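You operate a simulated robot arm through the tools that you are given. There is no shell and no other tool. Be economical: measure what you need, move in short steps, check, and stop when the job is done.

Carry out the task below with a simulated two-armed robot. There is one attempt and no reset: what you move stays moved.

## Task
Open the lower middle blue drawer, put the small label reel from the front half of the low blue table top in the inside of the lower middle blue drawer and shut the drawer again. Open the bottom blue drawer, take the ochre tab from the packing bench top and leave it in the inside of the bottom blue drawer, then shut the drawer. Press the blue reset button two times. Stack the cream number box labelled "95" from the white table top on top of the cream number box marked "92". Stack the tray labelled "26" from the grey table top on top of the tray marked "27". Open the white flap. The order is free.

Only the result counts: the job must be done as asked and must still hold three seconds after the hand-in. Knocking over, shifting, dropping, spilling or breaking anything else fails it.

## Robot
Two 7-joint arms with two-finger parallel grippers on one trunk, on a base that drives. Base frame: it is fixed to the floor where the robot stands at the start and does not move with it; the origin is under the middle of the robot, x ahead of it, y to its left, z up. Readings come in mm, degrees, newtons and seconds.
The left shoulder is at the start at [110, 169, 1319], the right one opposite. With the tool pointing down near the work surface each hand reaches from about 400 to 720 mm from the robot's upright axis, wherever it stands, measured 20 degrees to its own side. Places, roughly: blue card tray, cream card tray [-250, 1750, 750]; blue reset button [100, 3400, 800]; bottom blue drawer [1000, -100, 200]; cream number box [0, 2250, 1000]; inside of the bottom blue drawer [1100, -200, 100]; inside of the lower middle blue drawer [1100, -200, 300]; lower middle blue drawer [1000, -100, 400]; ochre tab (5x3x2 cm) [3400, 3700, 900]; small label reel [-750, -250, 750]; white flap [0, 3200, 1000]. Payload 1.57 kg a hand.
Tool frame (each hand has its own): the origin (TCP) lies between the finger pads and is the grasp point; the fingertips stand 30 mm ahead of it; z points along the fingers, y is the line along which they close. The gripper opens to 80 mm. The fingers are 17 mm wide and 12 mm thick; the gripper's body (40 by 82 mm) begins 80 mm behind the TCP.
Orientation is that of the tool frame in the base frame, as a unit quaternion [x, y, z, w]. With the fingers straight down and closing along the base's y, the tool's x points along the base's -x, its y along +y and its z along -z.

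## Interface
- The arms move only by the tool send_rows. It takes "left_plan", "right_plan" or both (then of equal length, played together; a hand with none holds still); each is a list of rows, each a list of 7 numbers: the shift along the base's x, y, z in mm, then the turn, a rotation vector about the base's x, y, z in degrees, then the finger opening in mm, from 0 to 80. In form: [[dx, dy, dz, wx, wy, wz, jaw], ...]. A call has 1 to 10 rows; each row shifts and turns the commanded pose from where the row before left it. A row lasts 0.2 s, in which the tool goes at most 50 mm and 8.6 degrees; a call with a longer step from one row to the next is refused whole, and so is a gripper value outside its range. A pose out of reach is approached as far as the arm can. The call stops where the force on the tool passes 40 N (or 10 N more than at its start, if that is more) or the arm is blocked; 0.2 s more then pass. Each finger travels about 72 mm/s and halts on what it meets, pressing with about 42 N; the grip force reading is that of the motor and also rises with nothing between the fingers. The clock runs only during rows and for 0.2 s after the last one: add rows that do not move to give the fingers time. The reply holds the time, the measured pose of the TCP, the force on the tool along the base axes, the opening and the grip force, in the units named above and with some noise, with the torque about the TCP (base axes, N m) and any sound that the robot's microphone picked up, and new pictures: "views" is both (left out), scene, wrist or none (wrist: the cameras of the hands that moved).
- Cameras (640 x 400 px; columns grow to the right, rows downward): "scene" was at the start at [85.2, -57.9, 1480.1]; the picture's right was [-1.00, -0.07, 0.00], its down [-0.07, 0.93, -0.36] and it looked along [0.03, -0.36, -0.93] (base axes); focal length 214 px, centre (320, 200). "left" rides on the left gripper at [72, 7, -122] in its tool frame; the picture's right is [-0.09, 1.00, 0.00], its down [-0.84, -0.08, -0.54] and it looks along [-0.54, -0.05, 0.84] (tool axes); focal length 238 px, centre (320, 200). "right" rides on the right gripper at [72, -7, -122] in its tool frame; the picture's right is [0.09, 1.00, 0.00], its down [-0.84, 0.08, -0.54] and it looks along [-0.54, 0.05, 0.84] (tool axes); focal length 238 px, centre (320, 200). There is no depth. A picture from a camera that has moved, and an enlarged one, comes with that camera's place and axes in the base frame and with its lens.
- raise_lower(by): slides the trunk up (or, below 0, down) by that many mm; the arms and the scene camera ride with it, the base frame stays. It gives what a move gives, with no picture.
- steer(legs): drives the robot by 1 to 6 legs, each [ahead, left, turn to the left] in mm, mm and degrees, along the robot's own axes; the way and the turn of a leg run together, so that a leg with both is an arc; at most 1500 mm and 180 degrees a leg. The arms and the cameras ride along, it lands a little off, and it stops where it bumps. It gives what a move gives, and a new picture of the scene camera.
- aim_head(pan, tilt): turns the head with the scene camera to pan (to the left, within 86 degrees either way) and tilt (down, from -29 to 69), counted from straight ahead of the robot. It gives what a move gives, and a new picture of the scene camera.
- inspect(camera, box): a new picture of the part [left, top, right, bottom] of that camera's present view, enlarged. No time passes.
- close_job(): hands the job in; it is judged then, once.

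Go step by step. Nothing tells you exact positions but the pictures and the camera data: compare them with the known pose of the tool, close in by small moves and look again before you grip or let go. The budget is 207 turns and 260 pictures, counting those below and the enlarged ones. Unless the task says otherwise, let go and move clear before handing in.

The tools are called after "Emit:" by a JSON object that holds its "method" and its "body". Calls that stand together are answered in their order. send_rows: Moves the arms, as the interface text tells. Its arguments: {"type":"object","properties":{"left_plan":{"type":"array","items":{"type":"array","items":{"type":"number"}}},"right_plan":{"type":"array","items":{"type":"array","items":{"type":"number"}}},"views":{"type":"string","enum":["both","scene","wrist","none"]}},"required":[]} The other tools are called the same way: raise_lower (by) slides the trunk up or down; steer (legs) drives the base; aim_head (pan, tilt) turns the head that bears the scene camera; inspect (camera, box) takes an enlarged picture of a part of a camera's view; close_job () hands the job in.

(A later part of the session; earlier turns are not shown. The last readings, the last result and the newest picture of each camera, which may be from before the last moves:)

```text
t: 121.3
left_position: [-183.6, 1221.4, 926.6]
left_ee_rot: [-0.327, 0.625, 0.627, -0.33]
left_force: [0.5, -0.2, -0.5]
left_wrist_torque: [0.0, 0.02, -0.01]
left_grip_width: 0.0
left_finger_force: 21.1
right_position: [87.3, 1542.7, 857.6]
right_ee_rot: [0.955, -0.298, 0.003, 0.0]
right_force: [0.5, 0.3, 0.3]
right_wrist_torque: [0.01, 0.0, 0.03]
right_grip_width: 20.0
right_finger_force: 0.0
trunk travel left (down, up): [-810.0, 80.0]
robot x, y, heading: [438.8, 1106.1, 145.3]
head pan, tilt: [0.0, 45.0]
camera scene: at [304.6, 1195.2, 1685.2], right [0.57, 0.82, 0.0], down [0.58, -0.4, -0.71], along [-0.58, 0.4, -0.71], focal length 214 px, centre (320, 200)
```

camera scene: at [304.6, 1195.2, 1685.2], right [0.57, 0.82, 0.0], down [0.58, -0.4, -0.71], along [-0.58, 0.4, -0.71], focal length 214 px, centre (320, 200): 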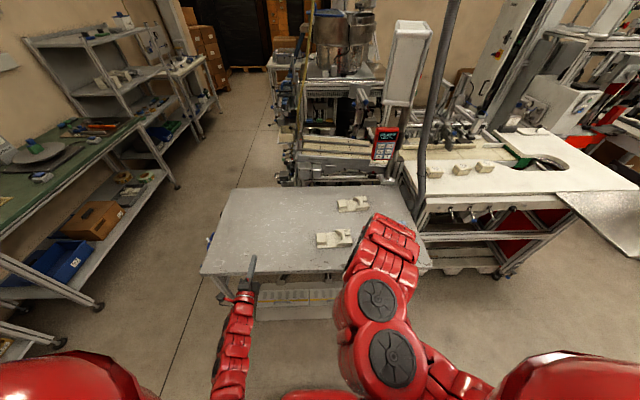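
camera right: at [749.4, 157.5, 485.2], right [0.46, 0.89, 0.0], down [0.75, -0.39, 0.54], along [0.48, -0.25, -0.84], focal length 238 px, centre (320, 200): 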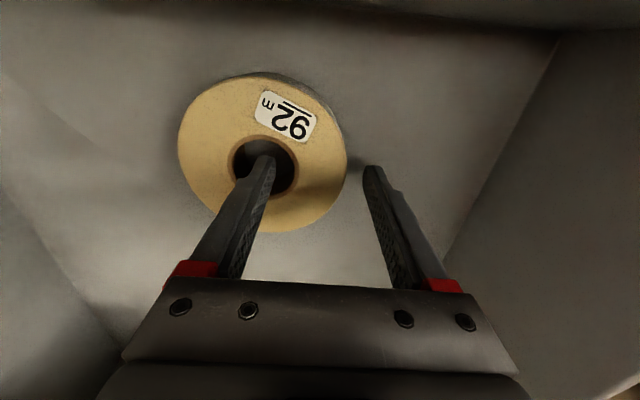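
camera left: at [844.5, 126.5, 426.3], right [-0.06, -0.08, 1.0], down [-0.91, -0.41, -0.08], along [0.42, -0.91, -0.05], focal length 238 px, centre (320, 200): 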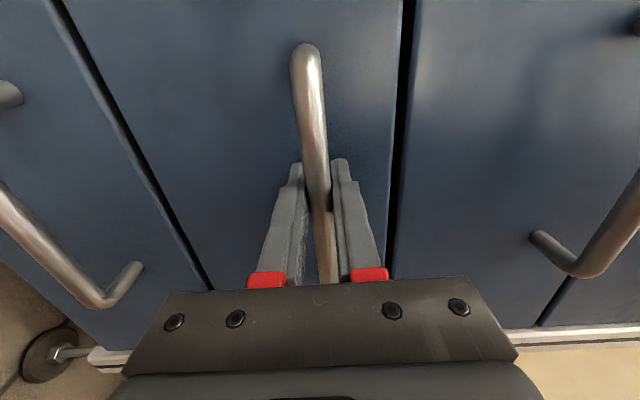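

Emit:
{"method": "inspect", "body": {"camera": "scene", "box": [280, 170, 480, 290]}}

Emit:
{"method": "inspect", "body": {"camera": "right", "box": [0, 0, 640, 400]}}

```text
3.20 times, centred on (380, 230) of scene
camera zoom: at [304.6, 1195.2, 1685.2], right [0.57, 0.82, 0.0], down [0.58, -0.4, -0.71], along [-0.58, 0.4, -0.71], focal length 686 px, centre (128, 104)
```

zoom: 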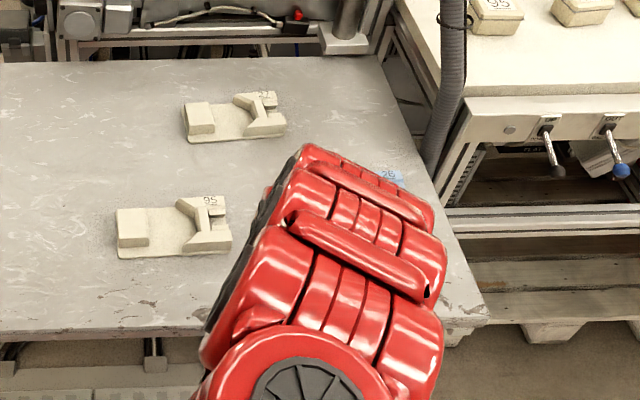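

```text
1.00 times, centred on (320, 200) of right (not enlarged: the box is as wide or as high as the picture)
camera zoom: at [148.3, 1506.5, 978.7], right [-0.49, -0.87, 0.0], down [-0.73, 0.41, 0.54], along [-0.47, 0.27, -0.84], focal length 238 px, centre (320, 200)
```

zoom: 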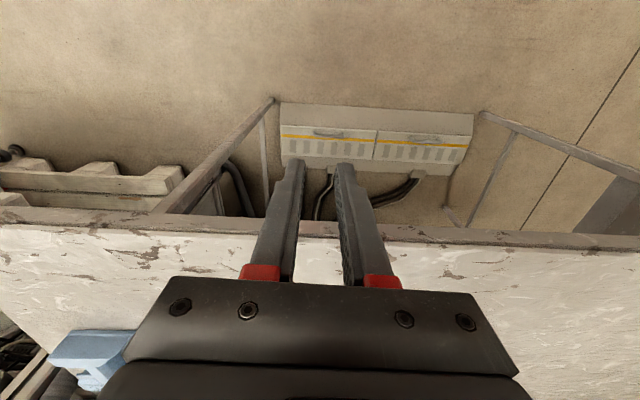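

I'll raise a bit and advance so the right wrist camera sees the trays.

Emit:
{"method": "raise_lower", "body": {"by": 75}}

Emit:
{"method": "steer", "body": {"legs": [[150, 0, 2.3]]}}

Emit:
{"method": "inspect", "body": {"camera": "right", "box": [0, 0, 640, 400]}}

```text
t: 122.4
left_position: [-183.7, 1219.9, 1002.7]
left_ee_rot: [-0.328, 0.625, 0.627, -0.331]
left_force: [0.3, -0.6, 0.5]
left_wrist_torque: [-0.02, 0.02, -0.01]
left_grip_width: 0.1
left_finger_force: 21.6
right_position: [87.1, 1541.5, 932.9]
right_ee_rot: [0.954, -0.298, 0.003, 0.0]
right_force: [-0.3, -0.4, 0.6]
right_wrist_torque: [0.01, 0.02, -0.01]
right_grip_width: 20.2
right_finger_force: 0.1
trunk travel left (down, up): [-885.0, 5.0]
robot x, y, heading: [436.9, 1101.6, 145.5]
head pan, tilt: [0.0, 45.0]
```

```text
t: 123.8
left_position: [-312.2, 1277.1, 1003.4]
left_ee_rot: [-0.34, 0.618, 0.62, -0.344]
left_force: [0.4, 0.1, -1.0]
left_wrist_torque: [0.02, 0.03, 0.0]
left_grip_width: 0.1
left_finger_force: 21.1
right_position: [-54.7, 1608.2, 932.9]
right_ee_rot: [0.961, -0.278, 0.002, -0.001]
right_force: [-0.7, 0.1, 0.0]
right_wrist_torque: [0.02, -0.04, -0.03]
right_grip_width: 20.0
right_finger_force: 0.0
trunk travel left (down, up): [-885.0, 5.0]
robot x, y, heading: [309.6, 1188.7, 147.9]
head pan, tilt: [0.0, 45.0]
camera scene: at [178.6, 1270.5, 1760.5], right [0.53, 0.85, 0.0], down [0.6, -0.38, -0.71], along [-0.6, 0.38, -0.71], focal length 214 px, centre (320, 200)
```

scene: 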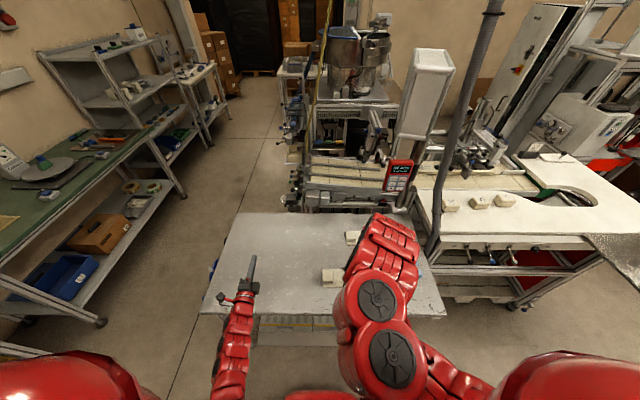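

```text
1.00 times, centred on (320, 200) of right (not enlarged: the box is as wide or as high as the picture)
camera zoom: at [8.7, 1575.8, 1054.5], right [-0.45, -0.89, 0.0], down [-0.75, 0.38, 0.54], along [-0.48, 0.25, -0.84], focal length 238 px, centre (320, 200)
```

zoom: 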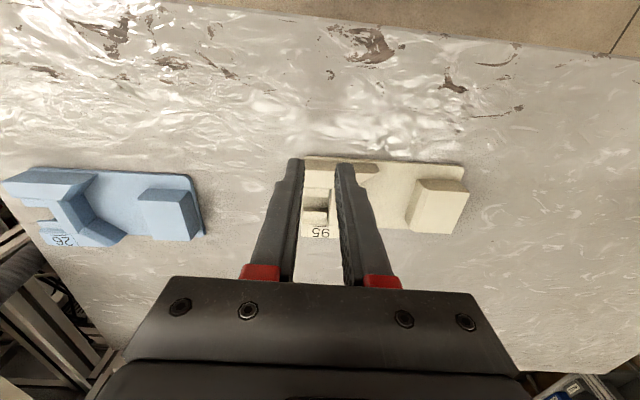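

Blue tray is "26" at about (-30, 1951). The near cream tray reads "95" and the far cream one should be "27" at about (-308, 1860). I'll retract the left hand, then move right to put the right hand over the blue tray.

Emit:
{"method": "send_rows", "body": {"left_plan": [[34, -21, 10, 0, 0, 0, 0], [34, -21, 10, 0, 0, 0, 0], [34, -21, 10, 0, 0, 0, 0], [34, -21, 10, 0, 0, 0, 0]], "right_plan": [[0, 0, 0, 0, 0, 0, 40], [0, 0, 0, 0, 0, 0, 60], [0, 0, 0, 0, 0, 0, 80], [0, 0, 0, 0, 0, 0, 80]], "views": "none"}}

Emit:
{"method": "steer", "body": {"legs": [[0, -320, 0], [100, 0, 0]]}}

Emit:
{"method": "inspect", "body": {"camera": "right", "box": [0, 0, 640, 400]}}

```text
t: 124.8
left_position: [-176.1, 1192.3, 1043.0]
left_ee_rot: [-0.34, 0.618, 0.621, -0.343]
left_force: [0.2, 0.3, 1.2]
left_wrist_torque: [-0.02, 0.0, 0.02]
left_grip_width: 0.0
left_finger_force: 21.5
right_position: [-55.0, 1609.2, 933.5]
right_ee_rot: [0.96, -0.279, 0.003, 0.0]
right_force: [-0.1, 0.0, -0.1]
right_wrist_torque: [0.0, 0.0, 0.04]
right_grip_width: 80.2
right_finger_force: 0.0
trunk travel left (down, up): [-885.0, 5.0]
robot x, y, heading: [313.7, 1186.6, 147.9]
head pan, tilt: [0.0, 45.0]
```

```text
t: 127.7
left_position: [-88.1, 1519.8, 1041.9]
left_ee_rot: [-0.339, 0.619, 0.621, -0.342]
left_force: [-1.0, -0.7, -0.3]
left_wrist_torque: [0.0, -0.02, 0.01]
left_grip_width: 0.0
left_finger_force: 21.2
right_position: [34.9, 1935.7, 933.2]
right_ee_rot: [0.96, -0.28, 0.002, -0.001]
right_force: [-0.2, 0.0, -0.8]
right_wrist_torque: [-0.02, 0.01, 0.02]
right_grip_width: 80.0
right_finger_force: 0.0
trunk travel left (down, up): [-885.0, 5.0]
robot x, y, heading: [399.2, 1516.4, 147.7]
head pan, tilt: [0.0, 45.0]
camera scene: at [266.2, 1598.1, 1760.4], right [0.54, 0.84, 0.0], down [0.6, -0.38, -0.71], along [-0.6, 0.38, -0.71], focal length 214 px, centre (320, 200)
```

scene: 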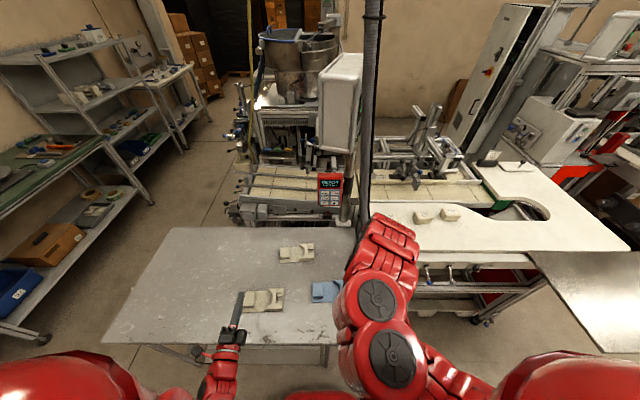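

```text
1.00 times, centred on (320, 200) of right (not enlarged: the box is as wide or as high as the picture)
camera zoom: at [97.7, 1903.3, 1054.0], right [-0.46, -0.89, 0.0], down [-0.75, 0.38, 0.54], along [-0.48, 0.25, -0.84], focal length 238 px, centre (320, 200)
```

zoom: 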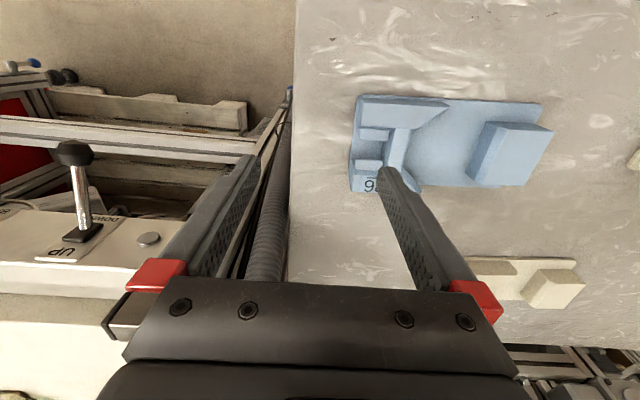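

Triangulating two views puts the table near z≈840, blue tray "26" at (-17, 1838) and tray "27" at (-258, 1790). I'll move left 110 mm to centre over blue and look.

Emit:
{"method": "steer", "body": {"legs": [[0, 110, 0]]}}

Emit:
{"method": "inspect", "body": {"camera": "right", "box": [160, 60, 480, 260]}}

```text
t: 128.9
left_position: [-147.6, 1427.3, 1042.1]
left_ee_rot: [-0.34, 0.619, 0.62, -0.342]
left_force: [-0.7, -0.4, -0.3]
left_wrist_torque: [-0.01, 0.0, -0.02]
left_grip_width: 0.3
left_finger_force: 21.2
right_position: [-24.4, 1844.0, 931.9]
right_ee_rot: [0.96, -0.28, 0.004, 0.0]
right_force: [-0.2, 0.3, 0.7]
right_wrist_torque: [0.0, 0.0, -0.02]
right_grip_width: 80.0
right_finger_force: 0.1
trunk travel left (down, up): [-885.0, 5.0]
robot x, y, heading: [343.8, 1417.5, 147.8]
head pan, tilt: [0.0, 45.0]
camera scene: at [206.3, 1506.0, 1760.2], right [0.54, 0.84, 0.0], down [0.6, -0.38, -0.71], along [-0.6, 0.38, -0.71], focal length 214 px, centre (320, 200)
```

scene: 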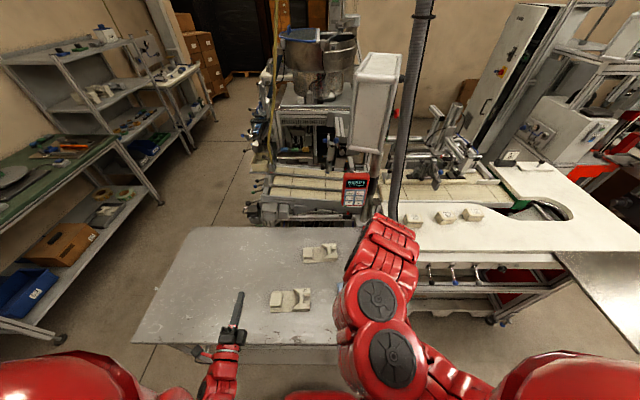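

```text
2.00 times, centred on (320, 160) of right
camera zoom: at [38.0, 1810.7, 1053.5], right [-0.46, -0.89, 0.0], down [-0.75, 0.38, 0.54], along [-0.48, 0.25, -0.84], focal length 477 px, centre (320, 280)
```

zoom: 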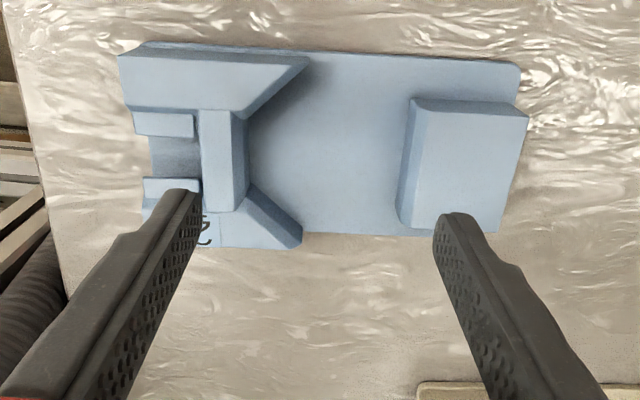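

The tray is about 170×80 mm with a graspable box block at its left (-L) end. I'll move over that block.

Emit:
{"method": "send_rows", "body": {"right_plan": [[-11, -28, 0, 0, 0, 0, 78], [-11, -28, 0, 0, 0, 0, 76], [0, 0, 0, 0, 0, 0, 76]], "views": "none"}}

Emit:
{"method": "inspect", "body": {"camera": "right", "box": [160, 60, 480, 260]}}

Emit:
{"method": "raise_lower", "body": {"by": -20}}

Emit:
{"method": "inspect", "body": {"camera": "right", "box": [160, 60, 480, 260]}}

```text
t: 129.7
left_position: [-147.4, 1426.8, 1041.7]
left_ee_rot: [-0.34, 0.618, 0.621, -0.342]
left_force: [0.2, 0.4, -0.9]
left_wrist_torque: [0.0, 0.0, -0.03]
left_grip_width: 0.0
left_finger_force: 21.3
right_position: [-47.8, 1802.5, 933.4]
right_ee_rot: [0.96, -0.279, 0.003, 0.0]
right_force: [0.2, -0.2, -0.2]
right_wrist_torque: [0.04, -0.04, 0.02]
right_grip_width: 75.9
right_finger_force: 0.0
right hand out of reach, approached as far as the arm can: row 1
trunk travel left (down, up): [-885.0, 5.0]
robot x, y, heading: [337.3, 1420.9, 147.3]
head pan, tilt: [0.0, 45.0]
```

```text
2.00 times, centred on (320, 160) of right
camera zoom: at [15.0, 1769.2, 1054.9], right [-0.46, -0.89, 0.0], down [-0.75, 0.38, 0.54], along [-0.48, 0.25, -0.84], focal length 477 px, centre (320, 280)
```

zoom: 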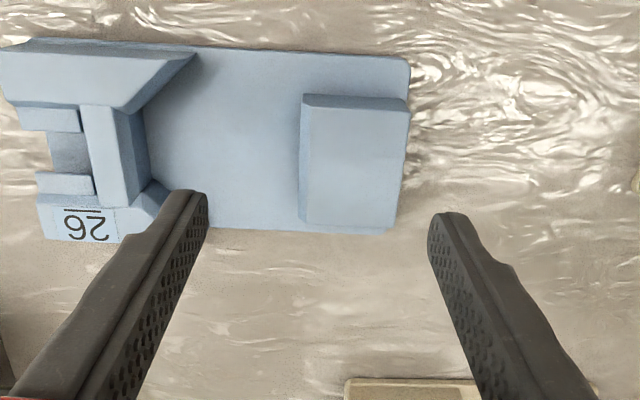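

```text
t: 130.4
left_position: [-149.0, 1427.2, 1021.1]
left_ee_rot: [-0.339, 0.619, 0.621, -0.341]
left_force: [-0.2, -0.3, 0.2]
left_wrist_torque: [0.01, -0.01, 0.03]
left_grip_width: 0.0
left_finger_force: 21.5
right_position: [-49.0, 1802.0, 913.2]
right_ee_rot: [0.96, -0.279, 0.002, 0.0]
right_force: [0.7, -0.4, -0.2]
right_wrist_torque: [0.04, -0.02, 0.02]
right_grip_width: 76.0
right_finger_force: 0.1
trunk travel left (down, up): [-865.0, 25.0]
robot x, y, heading: [342.7, 1423.4, 147.7]
head pan, tilt: [0.0, 45.0]
```

```text
2.00 times, centred on (320, 160) of right
camera zoom: at [15.4, 1769.5, 1034.9], right [-0.46, -0.89, 0.0], down [-0.75, 0.38, 0.54], along [-0.48, 0.25, -0.84], focal length 477 px, centre (320, 280)
```

zoom: 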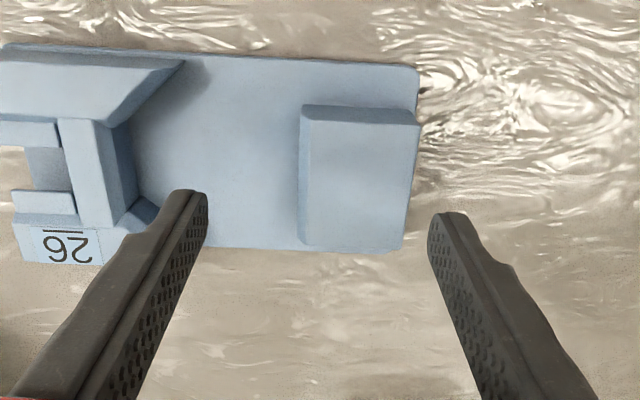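

Emit:
{"method": "send_rows", "body": {"right_plan": [[1, -19, 0, 0, 0, 0, 76], [0, 0, 0, 0, 0, 0, 76]], "views": "none"}}

Emit:
{"method": "raise_lower", "body": {"by": -14}}

Emit:
{"method": "inspect", "body": {"camera": "right", "box": [160, 60, 480, 260]}}

```text
t: 131.0
left_position: [-148.4, 1425.9, 1022.1]
left_ee_rot: [-0.339, 0.619, 0.62, -0.342]
left_force: [0.8, 0.0, -0.1]
left_wrist_torque: [-0.02, -0.05, 0.01]
left_grip_width: 0.0
left_finger_force: 21.2
right_position: [-47.1, 1802.9, 913.8]
right_ee_rot: [0.96, -0.279, 0.004, 0.0]
right_force: [0.0, -0.8, 0.4]
right_wrist_torque: [0.0, 0.0, 0.0]
right_grip_width: 76.0
right_finger_force: 0.1
right hand out of reach, approached as far as the arm can: row 1
trunk travel left (down, up): [-865.0, 25.0]
robot x, y, heading: [341.5, 1417.6, 147.8]
head pan, tilt: [0.0, 45.0]
```

```text
t: 131.6
left_position: [-147.2, 1426.1, 1006.3]
left_ee_rot: [-0.34, 0.619, 0.621, -0.342]
left_force: [0.4, 0.2, -0.6]
left_wrist_torque: [0.01, -0.01, -0.06]
left_grip_width: 0.1
left_finger_force: 21.1
right_position: [-48.4, 1801.9, 899.1]
right_ee_rot: [0.96, -0.278, 0.002, 0.0]
right_force: [0.3, 0.2, 0.7]
right_wrist_torque: [-0.03, 0.0, 0.01]
right_grip_width: 76.0
right_finger_force: 0.1
trunk travel left (down, up): [-851.0, 39.0]
robot x, y, heading: [340.2, 1418.6, 147.5]
head pan, tilt: [0.0, 45.0]
```

```text
2.00 times, centred on (320, 160) of right
camera zoom: at [15.2, 1769.2, 1020.9], right [-0.46, -0.89, 0.0], down [-0.75, 0.38, 0.54], along [-0.48, 0.25, -0.84], focal length 477 px, centre (320, 280)
```

zoom: 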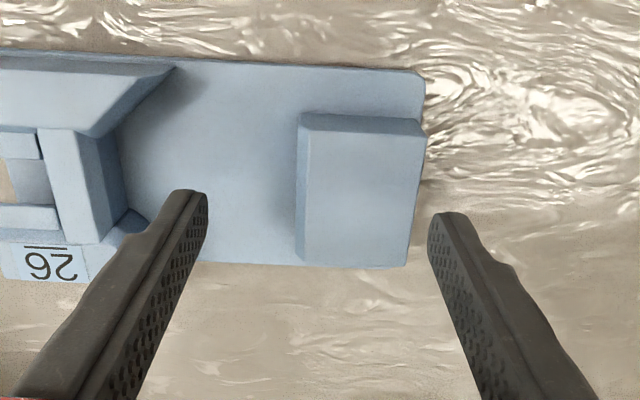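

The arm is at a joint limit inward, so I'll do the fine shift with the base.

Emit:
{"method": "steer", "body": {"legs": [[-11, 17, 0]]}}

Emit:
{"method": "inspect", "body": {"camera": "right", "box": [160, 60, 480, 260]}}

```text
t: 132.4
left_position: [-149.3, 1409.8, 1008.0]
left_ee_rot: [-0.339, 0.62, 0.62, -0.342]
left_force: [-0.7, 0.2, -0.3]
left_wrist_torque: [-0.02, -0.04, 0.05]
left_grip_width: 0.0
left_finger_force: 21.2
right_position: [-47.3, 1785.0, 899.0]
right_ee_rot: [0.96, -0.28, 0.003, 0.0]
right_force: [-0.6, 0.3, 0.3]
right_wrist_torque: [-0.04, -0.03, 0.02]
right_grip_width: 76.0
right_finger_force: 0.1
trunk travel left (down, up): [-851.0, 39.0]
robot x, y, heading: [340.4, 1400.2, 147.6]
head pan, tilt: [0.0, 45.0]
camera scene: at [206.0, 1490.6, 1725.9], right [0.54, 0.84, 0.0], down [0.6, -0.38, -0.71], along [-0.6, 0.38, -0.71], focal length 214 px, centre (320, 200)
```

scene: 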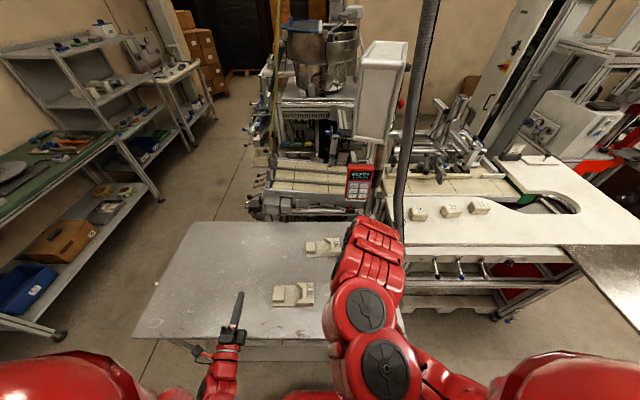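

```text
2.00 times, centred on (320, 160) of right
camera zoom: at [15.6, 1752.9, 1019.7], right [-0.46, -0.89, 0.0], down [-0.75, 0.39, 0.54], along [-0.48, 0.24, -0.84], focal length 477 px, centre (320, 280)
```

zoom: 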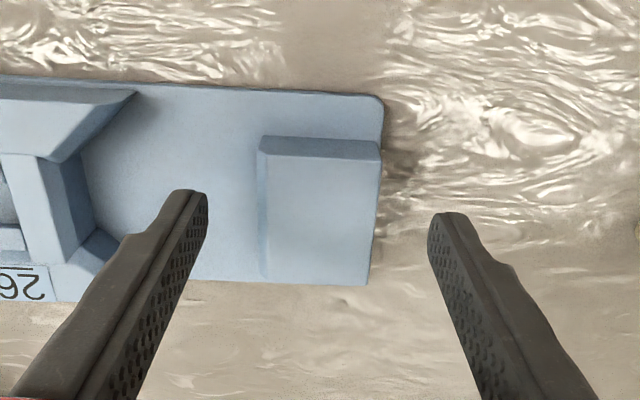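

Box is centred between the fingers. Lowering.

Emit:
{"method": "raise_lower", "body": {"by": -14}}

Emit:
{"method": "inspect", "body": {"camera": "right", "box": [160, 60, 480, 260]}}

```text
t: 133.0
left_position: [-147.8, 1406.8, 993.1]
left_ee_rot: [-0.339, 0.619, 0.621, -0.341]
left_force: [0.6, -0.3, 0.7]
left_wrist_torque: [0.01, 0.04, 0.01]
left_grip_width: 0.0
left_finger_force: 21.3
right_position: [-46.5, 1783.1, 885.0]
right_ee_rot: [0.96, -0.28, 0.002, -0.001]
right_force: [0.0, 0.0, 0.2]
right_wrist_torque: [0.0, -0.01, -0.01]
right_grip_width: 76.2
right_finger_force: 0.1
trunk travel left (down, up): [-837.0, 53.0]
robot x, y, heading: [340.9, 1400.2, 147.7]
head pan, tilt: [0.0, 45.0]
```

```text
2.00 times, centred on (320, 160) of right
camera zoom: at [15.5, 1750.2, 1006.8], right [-0.46, -0.89, 0.0], down [-0.75, 0.39, 0.54], along [-0.48, 0.25, -0.84], focal length 477 px, centre (320, 280)
```

zoom: 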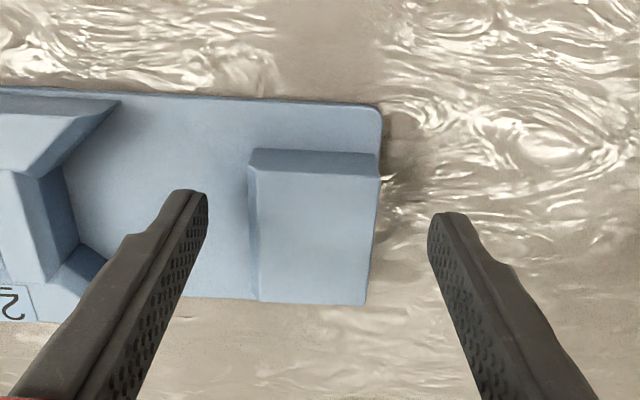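

Emit:
{"method": "raise_lower", "body": {"by": -6}}

Emit:
{"method": "send_rows", "body": {"right_plan": [[0, 0, 0, 0, 0, 0, 60], [0, 0, 0, 0, 0, 0, 45], [0, 0, 0, 0, 0, 0, 30], [0, 0, 0, 0, 0, 0, 30], [0, 0, 0, 0, 0, 0, 30]], "views": "wrist"}}

```text
t: 133.6
left_position: [-146.5, 1406.1, 987.6]
left_ee_rot: [-0.34, 0.619, 0.62, -0.342]
left_force: [0.3, -0.2, -0.6]
left_wrist_torque: [-0.02, -0.02, -0.03]
left_grip_width: 0.0
left_finger_force: 21.3
right_position: [-45.8, 1783.3, 879.8]
right_ee_rot: [0.96, -0.281, 0.003, -0.001]
right_force: [-0.1, 0.7, -0.6]
right_wrist_torque: [-0.01, -0.01, 0.02]
right_grip_width: 76.0
right_finger_force: 0.1
trunk travel left (down, up): [-831.0, 59.0]
robot x, y, heading: [341.7, 1403.5, 147.4]
head pan, tilt: [0.0, 45.0]
```

```text
t: 134.8
left_position: [-148.0, 1406.7, 987.4]
left_ee_rot: [-0.339, 0.619, 0.621, -0.341]
left_force: [-0.2, 0.4, 0.1]
left_wrist_torque: [0.01, -0.06, -0.03]
left_grip_width: 0.0
left_finger_force: 20.9
right_position: [-46.6, 1782.8, 879.6]
right_ee_rot: [0.96, -0.28, 0.002, 0.0]
right_force: [-0.7, -0.4, 0.8]
right_wrist_torque: [0.08, -0.06, 0.06]
right_grip_width: 43.5
right_finger_force: 30.0
trunk travel left (down, up): [-831.0, 59.0]
robot x, y, heading: [342.1, 1403.9, 147.5]
head pan, tilt: [0.0, 45.0]
camera right: at [15.6, 1749.8, 1001.0], right [-0.46, -0.89, 0.0], down [-0.75, 0.38, 0.54], along [-0.48, 0.25, -0.84], focal length 238 px, centre (320, 200)
```

right: 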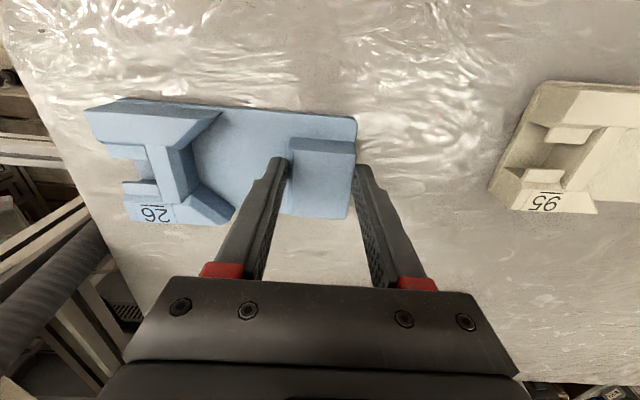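

Gripped. Lifting.

Emit:
{"method": "raise_lower", "body": {"by": 58}}

Emit:
{"method": "send_rows", "body": {"right_plan": [[-10, 6, 10, 0, 0, 0, 30], [-15, 10, 15, 0, 0, 0, 30]], "views": "both"}}

```text
t: 135.7
left_position: [-147.8, 1406.1, 1045.0]
left_ee_rot: [-0.339, 0.619, 0.621, -0.341]
left_force: [0.5, 0.2, 0.2]
left_wrist_torque: [0.04, -0.01, 0.02]
left_grip_width: 0.1
left_finger_force: 20.6
right_position: [-46.9, 1783.9, 937.9]
right_ee_rot: [0.96, -0.28, 0.003, 0.0]
right_force: [-0.6, 0.2, -0.8]
right_wrist_torque: [-0.01, 0.02, 0.0]
right_grip_width: 43.4
right_finger_force: 30.1
trunk travel left (down, up): [-889.0, 1.0]
robot x, y, heading: [339.3, 1402.6, 147.8]
head pan, tilt: [0.0, 45.0]
```

```text
t: 136.3
left_position: [-148.1, 1407.9, 1044.1]
left_ee_rot: [-0.339, 0.619, 0.62, -0.342]
left_force: [0.3, 0.1, 0.2]
left_wrist_torque: [-0.01, 0.02, 0.0]
left_grip_width: 0.0
left_finger_force: 21.1
right_position: [-71.8, 1798.1, 962.3]
right_ee_rot: [0.96, -0.28, 0.003, 0.0]
right_force: [0.4, 0.3, 0.0]
right_wrist_torque: [-0.02, -0.01, 0.01]
right_grip_width: 43.7
right_finger_force: 30.0
trunk travel left (down, up): [-889.0, 1.0]
robot x, y, heading: [341.7, 1401.6, 147.6]
head pan, tilt: [0.0, 45.0]
camera scene: at [205.5, 1485.5, 1764.2], right [0.54, 0.84, 0.0], down [0.6, -0.38, -0.71], along [-0.6, 0.38, -0.71], focal length 214 px, centre (320, 200)
camera right: at [-9.7, 1766.3, 1083.4], right [-0.46, -0.89, 0.0], down [-0.75, 0.38, 0.54], along [-0.48, 0.25, -0.84], focal length 238 px, centre (320, 200)
```

scene: 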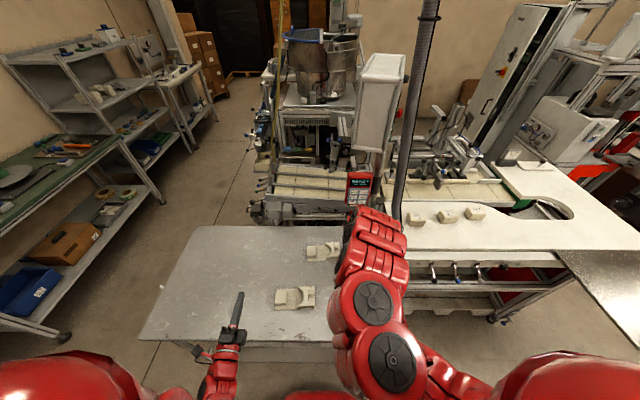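
right: 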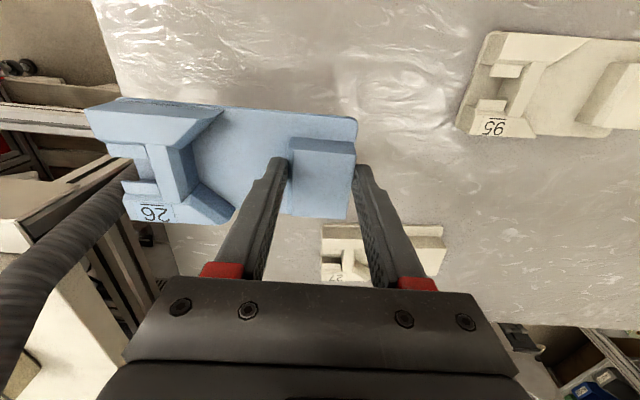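

Tray 26 is held level. Now a precise look at tray 27 from both cameras.

Emit:
{"method": "inspect", "body": {"camera": "scene", "box": [260, 220, 360, 282]}}

Emit:
{"method": "inspect", "body": {"camera": "right", "box": [290, 200, 470, 300]}}

```text
6.40 times, centred on (310, 251) of scene
camera zoom: at [205.5, 1485.5, 1764.2], right [0.54, 0.84, 0.0], down [0.6, -0.38, -0.71], along [-0.6, 0.38, -0.71], focal length 1373 px, centre (384, -126)
```

zoom: 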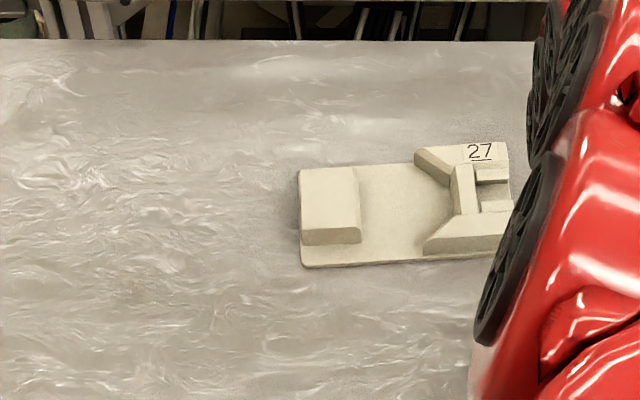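

```text
3.56 times, centred on (380, 250) of right
camera zoom: at [-9.7, 1766.3, 1083.4], right [-0.46, -0.89, 0.0], down [-0.75, 0.38, 0.54], along [-0.48, 0.25, -0.84], focal length 848 px, centre (107, 22)
```

zoom: 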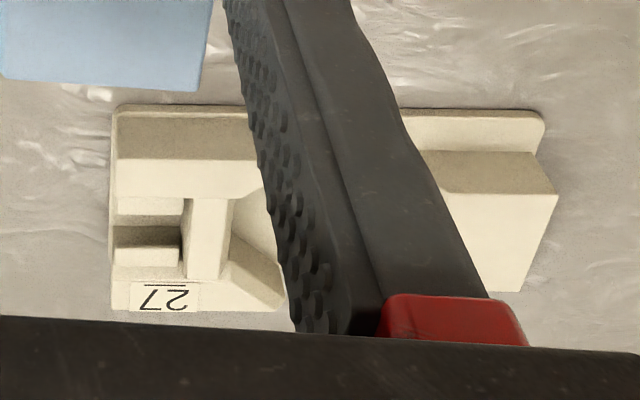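

27 is confirmed; it sits about 3.8° rotated from the held tray. I'll drive toward it, then extend the arm and rotate to align.

Emit:
{"method": "steer", "body": {"legs": [[0, 149, 0], [60, 0, 0]]}}

```text
t: 138.3
left_position: [-275.2, 1310.7, 1047.0]
left_ee_rot: [-0.339, 0.618, 0.621, -0.343]
left_force: [0.1, 0.1, 0.4]
left_wrist_torque: [-0.01, -0.04, 0.01]
left_grip_width: 0.0
left_finger_force: 21.6
right_position: [-199.9, 1703.9, 963.6]
right_ee_rot: [0.96, -0.279, 0.002, 0.0]
right_force: [0.5, 0.6, -0.3]
right_wrist_torque: [-0.05, 0.05, 0.01]
right_grip_width: 43.6
right_finger_force: 30.3
trunk travel left (down, up): [-889.0, 1.0]
robot x, y, heading: [210.5, 1304.7, 147.7]
head pan, tilt: [0.0, 45.0]
camera scene: at [81.2, 1388.6, 1764.8], right [0.53, 0.85, 0.0], down [0.6, -0.38, -0.71], along [-0.6, 0.38, -0.71], focal length 214 px, centre (320, 200)
```

scene: 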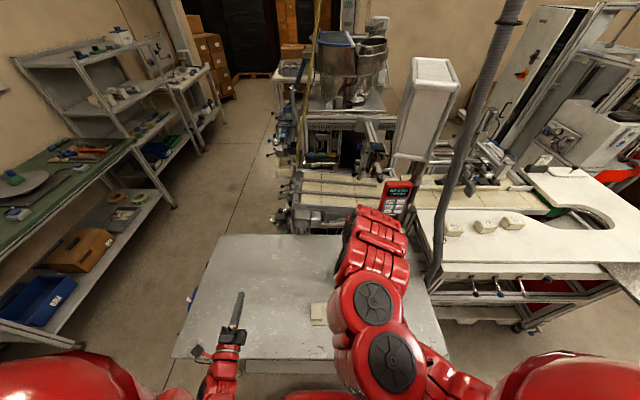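

Emit:
{"method": "send_rows", "body": {"right_plan": [[-24, 15, 0, 0, 0, 1.9, 30], [-24, 15, 0, 0, 0, 1.9, 30], [-24, 15, 0, 0, 0, 0, 30], [0, 0, 0, 0, 0, 0, 30]], "views": "wrist"}}

```text
t: 139.3
left_position: [-276.0, 1311.8, 1047.0]
left_ee_rot: [-0.34, 0.619, 0.62, -0.343]
left_force: [-0.4, -0.6, 0.1]
left_wrist_torque: [-0.01, -0.01, 0.0]
left_grip_width: 0.0
left_finger_force: 20.7
right_position: [-272.8, 1749.0, 963.2]
right_ee_rot: [0.969, -0.247, 0.002, 0.0]
right_force: [0.0, 0.3, -0.7]
right_wrist_torque: [0.0, 0.0, 0.05]
right_grip_width: 43.6
right_finger_force: 29.9
trunk travel left (down, up): [-889.0, 1.0]
robot x, y, heading: [213.1, 1305.0, 147.8]
head pan, tilt: [0.0, 45.0]
camera right: at [-207.9, 1719.9, 1084.0], right [-0.4, -0.92, 0.0], down [-0.77, 0.33, 0.54], along [-0.49, 0.21, -0.84], focal length 238 px, centre (320, 200)
```

right: 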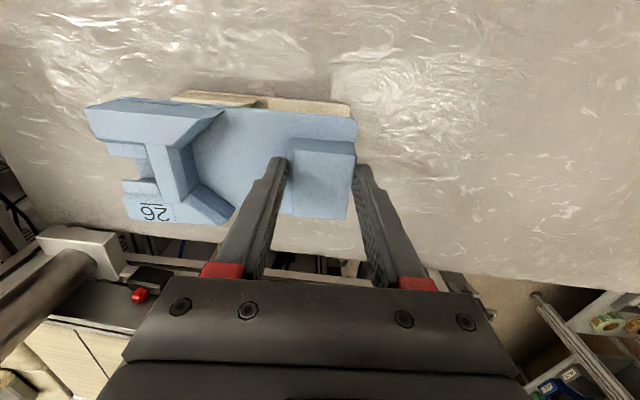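

Alignment is close; a small shift forward, then lower gently until contact.

Emit:
{"method": "send_rows", "body": {"right_plan": [[-6, -2, 0, 0, 0, 0, 30]], "views": "none"}}

Emit:
{"method": "raise_lower", "body": {"by": -30}}

Emit:
{"method": "inspect", "body": {"camera": "right", "box": [80, 60, 400, 260]}}

```text
t: 139.7
left_position: [-278.3, 1311.3, 1045.4]
left_ee_rot: [-0.34, 0.618, 0.62, -0.342]
left_force: [0.4, 0.6, -0.2]
left_wrist_torque: [-0.02, 0.0, 0.01]
left_grip_width: 0.1
left_finger_force: 21.3
right_position: [-281.5, 1748.0, 962.5]
right_ee_rot: [0.969, -0.247, 0.001, -0.001]
right_force: [0.1, 0.4, -0.8]
right_wrist_torque: [-0.03, 0.0, -0.03]
right_grip_width: 43.7
right_finger_force: 30.0
trunk travel left (down, up): [-889.0, 1.0]
robot x, y, heading: [211.8, 1305.0, 147.6]
head pan, tilt: [0.0, 45.0]
```

```text
t: 140.4
left_position: [-277.5, 1310.9, 1016.1]
left_ee_rot: [-0.34, 0.618, 0.62, -0.343]
left_force: [0.1, -0.2, 0.0]
left_wrist_torque: [0.02, -0.01, -0.01]
left_grip_width: 0.0
left_finger_force: 21.1
right_position: [-279.4, 1746.5, 932.7]
right_ee_rot: [0.969, -0.247, 0.001, 0.0]
right_force: [-0.3, 0.2, -1.2]
right_wrist_torque: [-0.04, 0.03, 0.02]
right_grip_width: 43.4
right_finger_force: 29.6
trunk travel left (down, up): [-859.0, 31.0]
robot x, y, heading: [213.4, 1306.2, 147.8]
head pan, tilt: [0.0, 45.0]
```

```text
2.00 times, centred on (240, 160) of right
camera zoom: at [-214.8, 1718.3, 1054.0], right [-0.4, -0.92, 0.0], down [-0.77, 0.33, 0.54], along [-0.49, 0.21, -0.84], focal length 477 px, centre (480, 280)
```

zoom: 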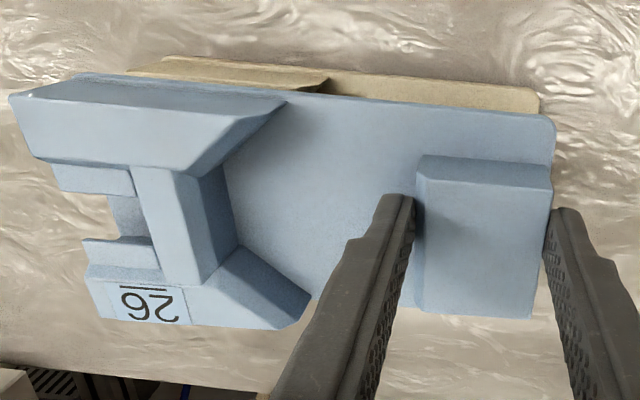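

Corners match within 3 mm. Lowering in small steps.

Emit:
{"method": "raise_lower", "body": {"by": -10}}

Emit:
{"method": "raise_lower", "body": {"by": -5}}

Emit:
{"method": "raise_lower", "body": {"by": -4}}

```text
t: 141.0
left_position: [-277.8, 1311.3, 1005.8]
left_ee_rot: [-0.34, 0.619, 0.62, -0.342]
left_force: [-0.1, 0.1, 0.5]
left_wrist_torque: [-0.04, -0.03, 0.0]
left_grip_width: 0.1
left_finger_force: 20.7
right_position: [-279.3, 1746.9, 922.0]
right_ee_rot: [0.969, -0.247, 0.002, -0.001]
right_force: [0.0, 0.1, -1.1]
right_wrist_torque: [-0.01, 0.04, 0.01]
right_grip_width: 43.7
right_finger_force: 29.6
trunk travel left (down, up): [-849.0, 41.0]
robot x, y, heading: [210.9, 1304.1, 147.4]
head pan, tilt: [0.0, 45.0]
```

```text
t: 141.6
left_position: [-277.7, 1312.5, 1000.7]
left_ee_rot: [-0.34, 0.619, 0.62, -0.342]
left_force: [0.7, 0.8, -0.6]
left_wrist_torque: [-0.03, 0.0, -0.01]
left_grip_width: 0.1
left_finger_force: 21.3
right_position: [-280.5, 1748.3, 916.7]
right_ee_rot: [0.969, -0.247, 0.003, 0.0]
right_force: [0.4, -0.3, 0.3]
right_wrist_torque: [-0.03, -0.02, -0.01]
right_grip_width: 43.3
right_finger_force: 29.9
trunk travel left (down, up): [-844.0, 46.0]
robot x, y, heading: [208.9, 1307.1, 147.7]
head pan, tilt: [0.0, 45.0]
```

```text
t: 142.1
left_position: [-276.5, 1312.2, 995.9]
left_ee_rot: [-0.34, 0.618, 0.62, -0.343]
left_force: [0.2, -0.5, 0.1]
left_wrist_torque: [0.01, -0.02, 0.0]
left_grip_width: 0.0
left_finger_force: 20.9
right_position: [-278.5, 1747.7, 913.2]
right_ee_rot: [0.969, -0.247, 0.003, -0.001]
right_force: [0.8, -0.5, -0.3]
right_wrist_torque: [0.0, 0.02, -0.04]
right_grip_width: 43.2
right_finger_force: 30.1
trunk travel left (down, up): [-840.0, 50.0]
robot x, y, heading: [214.4, 1305.9, 147.7]
head pan, tilt: [0.0, 45.0]
```

Emit:
{"method": "raise_lower", "body": {"by": -4}}

Emit:
{"method": "raise_lower", "body": {"by": -4}}

Emit:
{"method": "inspect", "body": {"camera": "right", "box": [80, 60, 400, 260]}}

```text
t: 142.6
left_position: [-277.9, 1312.2, 993.1]
left_ee_rot: [-0.34, 0.618, 0.621, -0.342]
left_force: [0.2, 0.4, 0.3]
left_wrist_torque: [-0.03, 0.01, 0.01]
left_grip_width: 0.0
left_finger_force: 21.4
right_position: [-280.5, 1746.2, 909.9]
right_ee_rot: [0.969, -0.248, 0.002, 0.0]
right_force: [-0.7, -0.7, 2.1]
right_wrist_torque: [0.2, -0.05, 0.01]
right_grip_width: 43.5
right_finger_force: 29.9
trunk travel left (down, up): [-836.0, 54.0]
robot x, y, heading: [213.1, 1305.9, 147.6]
head pan, tilt: [0.0, 45.0]
```

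```text
t: 143.1
left_position: [-276.7, 1311.4, 990.6]
left_ee_rot: [-0.339, 0.618, 0.621, -0.343]
left_force: [-0.4, -0.7, 0.0]
left_wrist_torque: [0.01, 0.0, 0.01]
left_grip_width: 0.1
left_finger_force: 21.6
right_position: [-280.1, 1747.1, 907.4]
right_ee_rot: [0.969, -0.247, 0.0, -0.001]
right_force: [0.3, 1.8, 21.4]
right_wrist_torque: [0.1, -0.02, 0.0]
right_grip_width: 43.7
right_finger_force: 30.5
trunk travel left (down, up): [-832.0, 58.0]
robot x, y, heading: [214.5, 1308.2, 147.4]
head pan, tilt: [0.0, 45.0]
```

```text
2.00 times, centred on (240, 160) of right
camera zoom: at [-214.7, 1717.9, 1028.8], right [-0.4, -0.92, 0.0], down [-0.77, 0.33, 0.54], along [-0.5, 0.22, -0.84], focal length 477 px, centre (480, 280)
```

zoom: 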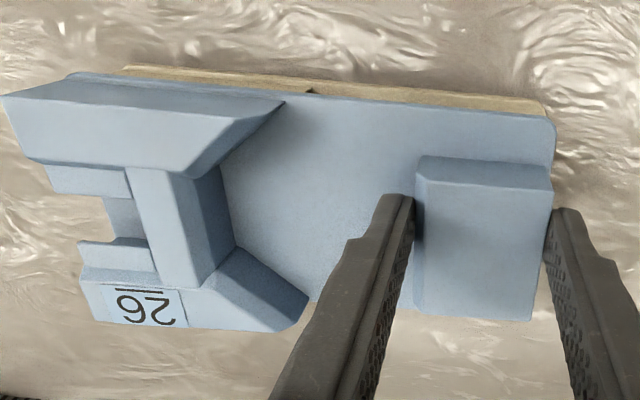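

Landed evenly. Releasing and rising.

Emit:
{"method": "send_rows", "body": {"right_plan": [[0, 0, 0, 0, 0, 0, 46], [0, 0, 0, 0, 0, 0, 52], [0, 0, 0, 0, 0, 0, 60], [0, 0, 0, 0, 0, 0, 60]], "views": "none"}}

Emit:
{"method": "raise_lower", "body": {"by": 57}}

Emit:
{"method": "steer", "body": {"legs": [[-250, 0, 0]]}}

Emit:
{"method": "inspect", "body": {"camera": "scene", "box": [240, 180, 400, 280]}}

```text
t: 144.1
left_position: [-277.6, 1311.3, 989.7]
left_ee_rot: [-0.34, 0.618, 0.621, -0.342]
left_force: [0.7, 0.1, -0.1]
left_wrist_torque: [-0.02, -0.02, -0.04]
left_grip_width: 0.0
left_finger_force: 21.1
right_position: [-279.5, 1746.9, 905.2]
right_ee_rot: [0.969, -0.247, 0.003, 0.0]
right_force: [0.1, -0.6, 0.6]
right_wrist_torque: [-0.02, 0.0, 0.02]
right_grip_width: 59.8
right_finger_force: 0.1
trunk travel left (down, up): [-832.0, 58.0]
robot x, y, heading: [207.0, 1306.6, 147.6]
head pan, tilt: [0.0, 45.0]
```

```text
t: 145.1
left_position: [-276.5, 1311.2, 1046.2]
left_ee_rot: [-0.34, 0.618, 0.62, -0.342]
left_force: [-0.9, -0.3, -0.5]
left_wrist_torque: [0.02, 0.0, 0.0]
left_grip_width: 0.0
left_finger_force: 21.2
right_position: [-280.1, 1745.9, 962.5]
right_ee_rot: [0.969, -0.246, 0.002, 0.0]
right_force: [-0.5, 0.3, -0.9]
right_wrist_torque: [-0.01, 0.03, 0.0]
right_grip_width: 60.2
right_finger_force: 0.1
trunk travel left (down, up): [-889.0, 1.0]
robot x, y, heading: [210.3, 1307.0, 147.6]
head pan, tilt: [0.0, 45.0]
```

```text
t: 146.9
left_position: [-70.0, 1180.3, 1045.1]
left_ee_rot: [-0.339, 0.618, 0.62, -0.343]
left_force: [0.6, 0.7, 0.3]
left_wrist_torque: [0.01, -0.01, -0.03]
left_grip_width: 0.0
left_finger_force: 21.0
right_position: [-70.5, 1614.5, 961.6]
right_ee_rot: [0.969, -0.247, 0.003, 0.0]
right_force: [0.3, 0.1, -0.2]
right_wrist_torque: [0.02, -0.02, 0.0]
right_grip_width: 59.9
right_finger_force: 0.1
trunk travel left (down, up): [-889.0, 1.0]
robot x, y, heading: [420.5, 1173.1, 147.7]
head pan, tilt: [0.0, 45.0]
camera scene: at [285.2, 1258.7, 1764.1], right [0.53, 0.85, 0.0], down [0.6, -0.38, -0.71], along [-0.6, 0.38, -0.71], focal length 214 px, centre (320, 200)
```

scene: 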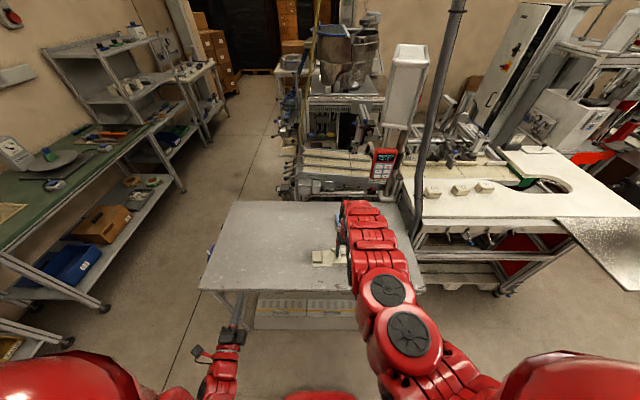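

```text
4.00 times, centred on (320, 230) of scene
camera zoom: at [285.2, 1258.7, 1764.1], right [0.53, 0.85, 0.0], down [0.6, -0.38, -0.71], along [-0.6, 0.38, -0.71], focal length 858 px, centre (320, 80)
```

zoom: 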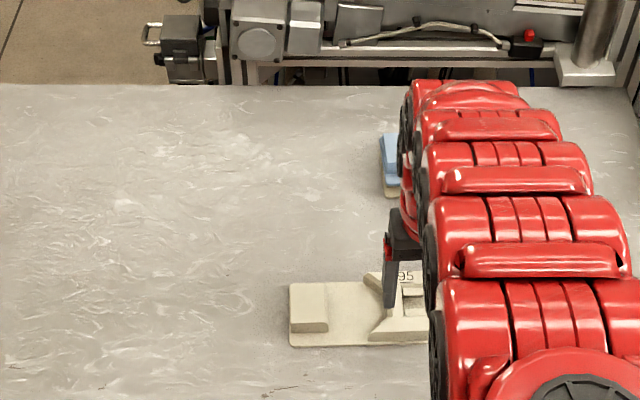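

Tray 26 sits on 27. Next are the number boxes on the white table: I'll strafe right along the aisle and look.

Emit:
{"method": "steer", "body": {"legs": [[0, -880, 0]]}}

Emit:
{"method": "inspect", "body": {"camera": "scene", "box": [0, 140, 320, 340]}}

Emit:
{"method": "aim_head", "body": {"pan": -45, "tilt": 30}}

```text
t: 151.6
left_position: [398.8, 1917.5, 1046.1]
left_ee_rot: [-0.342, 0.618, 0.619, -0.344]
left_force: [-0.3, -0.6, 0.6]
left_wrist_torque: [0.01, 0.0, 0.02]
left_grip_width: 0.0
left_finger_force: 20.8
right_position: [393.2, 2353.4, 962.3]
right_ee_rot: [0.97, -0.245, 0.003, 0.0]
right_force: [0.0, 0.1, -0.3]
right_wrist_torque: [0.02, -0.01, -0.02]
right_grip_width: 59.8
right_finger_force: 0.0
trunk travel left (down, up): [-889.0, 1.0]
robot x, y, heading: [889.6, 1919.0, 148.1]
head pan, tilt: [0.0, 45.0]
camera scene: at [751.9, 1999.1, 1764.2], right [0.53, 0.85, 0.0], down [0.6, -0.37, -0.71], along [-0.6, 0.37, -0.71], focal length 214 px, centre (320, 200)
```

scene: 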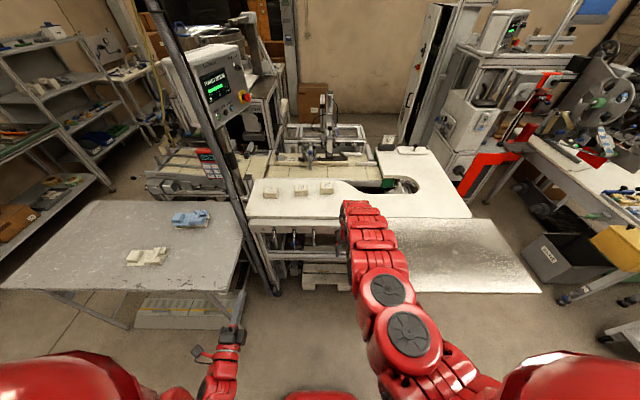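

```text
2.00 times, centred on (160, 240) of scene
camera zoom: at [751.9, 1999.1, 1764.2], right [0.53, 0.85, 0.0], down [0.6, -0.37, -0.71], along [-0.6, 0.37, -0.71], focal length 429 px, centre (640, 120)
```

zoom: 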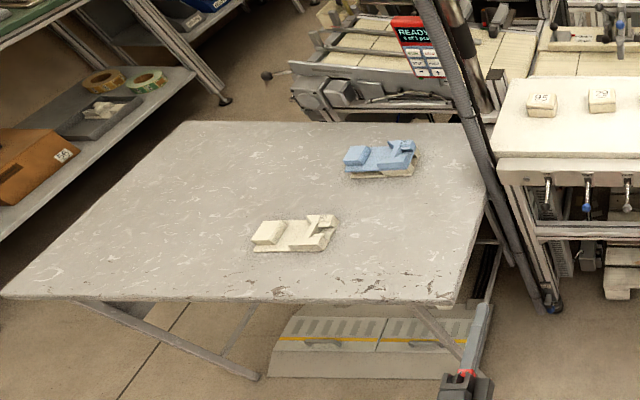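

```text
t: 152.7
left_position: [398.7, 1918.8, 1046.5]
left_ee_rot: [-0.342, 0.618, 0.619, -0.343]
left_force: [0.0, -0.5, 0.1]
left_wrist_torque: [0.0, 0.0, 0.01]
left_grip_width: 0.3
left_finger_force: 21.7
right_position: [394.4, 2354.1, 962.3]
right_ee_rot: [0.97, -0.245, 0.003, -0.001]
right_force: [0.5, -0.5, -0.3]
right_wrist_torque: [0.06, 0.0, -0.01]
right_grip_width: 60.0
right_finger_force: 0.1
trunk travel left (down, up): [-889.0, 1.0]
robot x, y, heading: [889.0, 1913.7, 148.1]
head pan, tilt: [-45.0, 30.0]
camera scene: at [800.6, 2044.5, 1786.8], right [0.97, 0.23, 0.0], down [0.11, -0.49, -0.87], along [-0.2, 0.84, -0.5], focal length 214 px, centre (320, 200)
```

scene: 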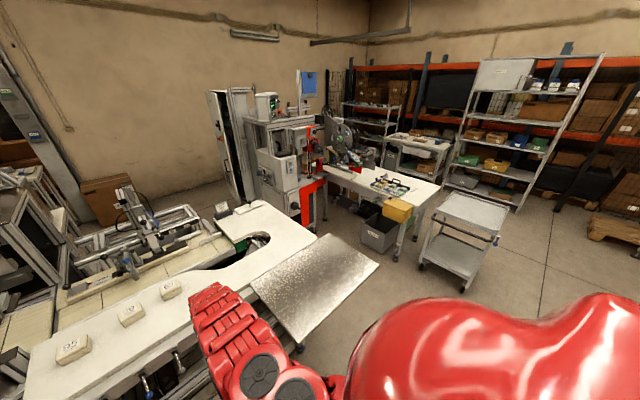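

Emit:
{"method": "inspect", "body": {"camera": "scene", "box": [190, 80, 350, 250]}}

Emit:
{"method": "inspect", "body": {"camera": "scene", "box": [20, 260, 220, 400]}}

```text
2.35 times, centred on (270, 165) of scene
camera zoom: at [800.6, 2044.5, 1786.8], right [0.97, 0.23, 0.0], down [0.11, -0.49, -0.87], along [-0.2, 0.84, -0.5], focal length 505 px, centre (438, 282)
```

zoom: 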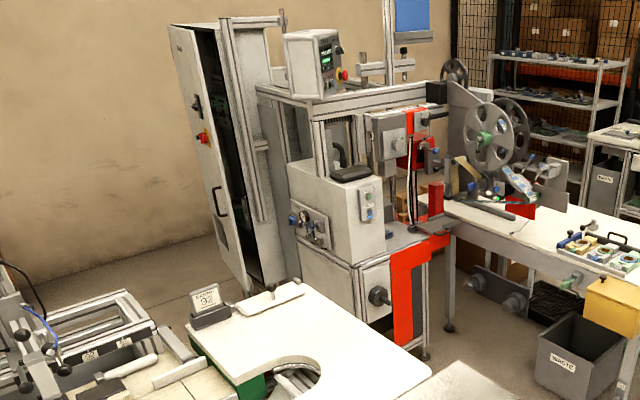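

```text
2.86 times, centred on (120, 330) of scene
camera zoom: at [800.6, 2044.5, 1786.8], right [0.97, 0.23, 0.0], down [0.11, -0.49, -0.87], along [-0.2, 0.84, -0.5], focal length 613 px, centre (891, -171)
```

zoom: 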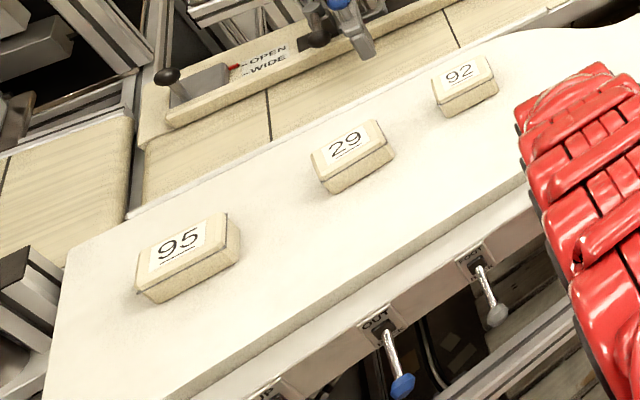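

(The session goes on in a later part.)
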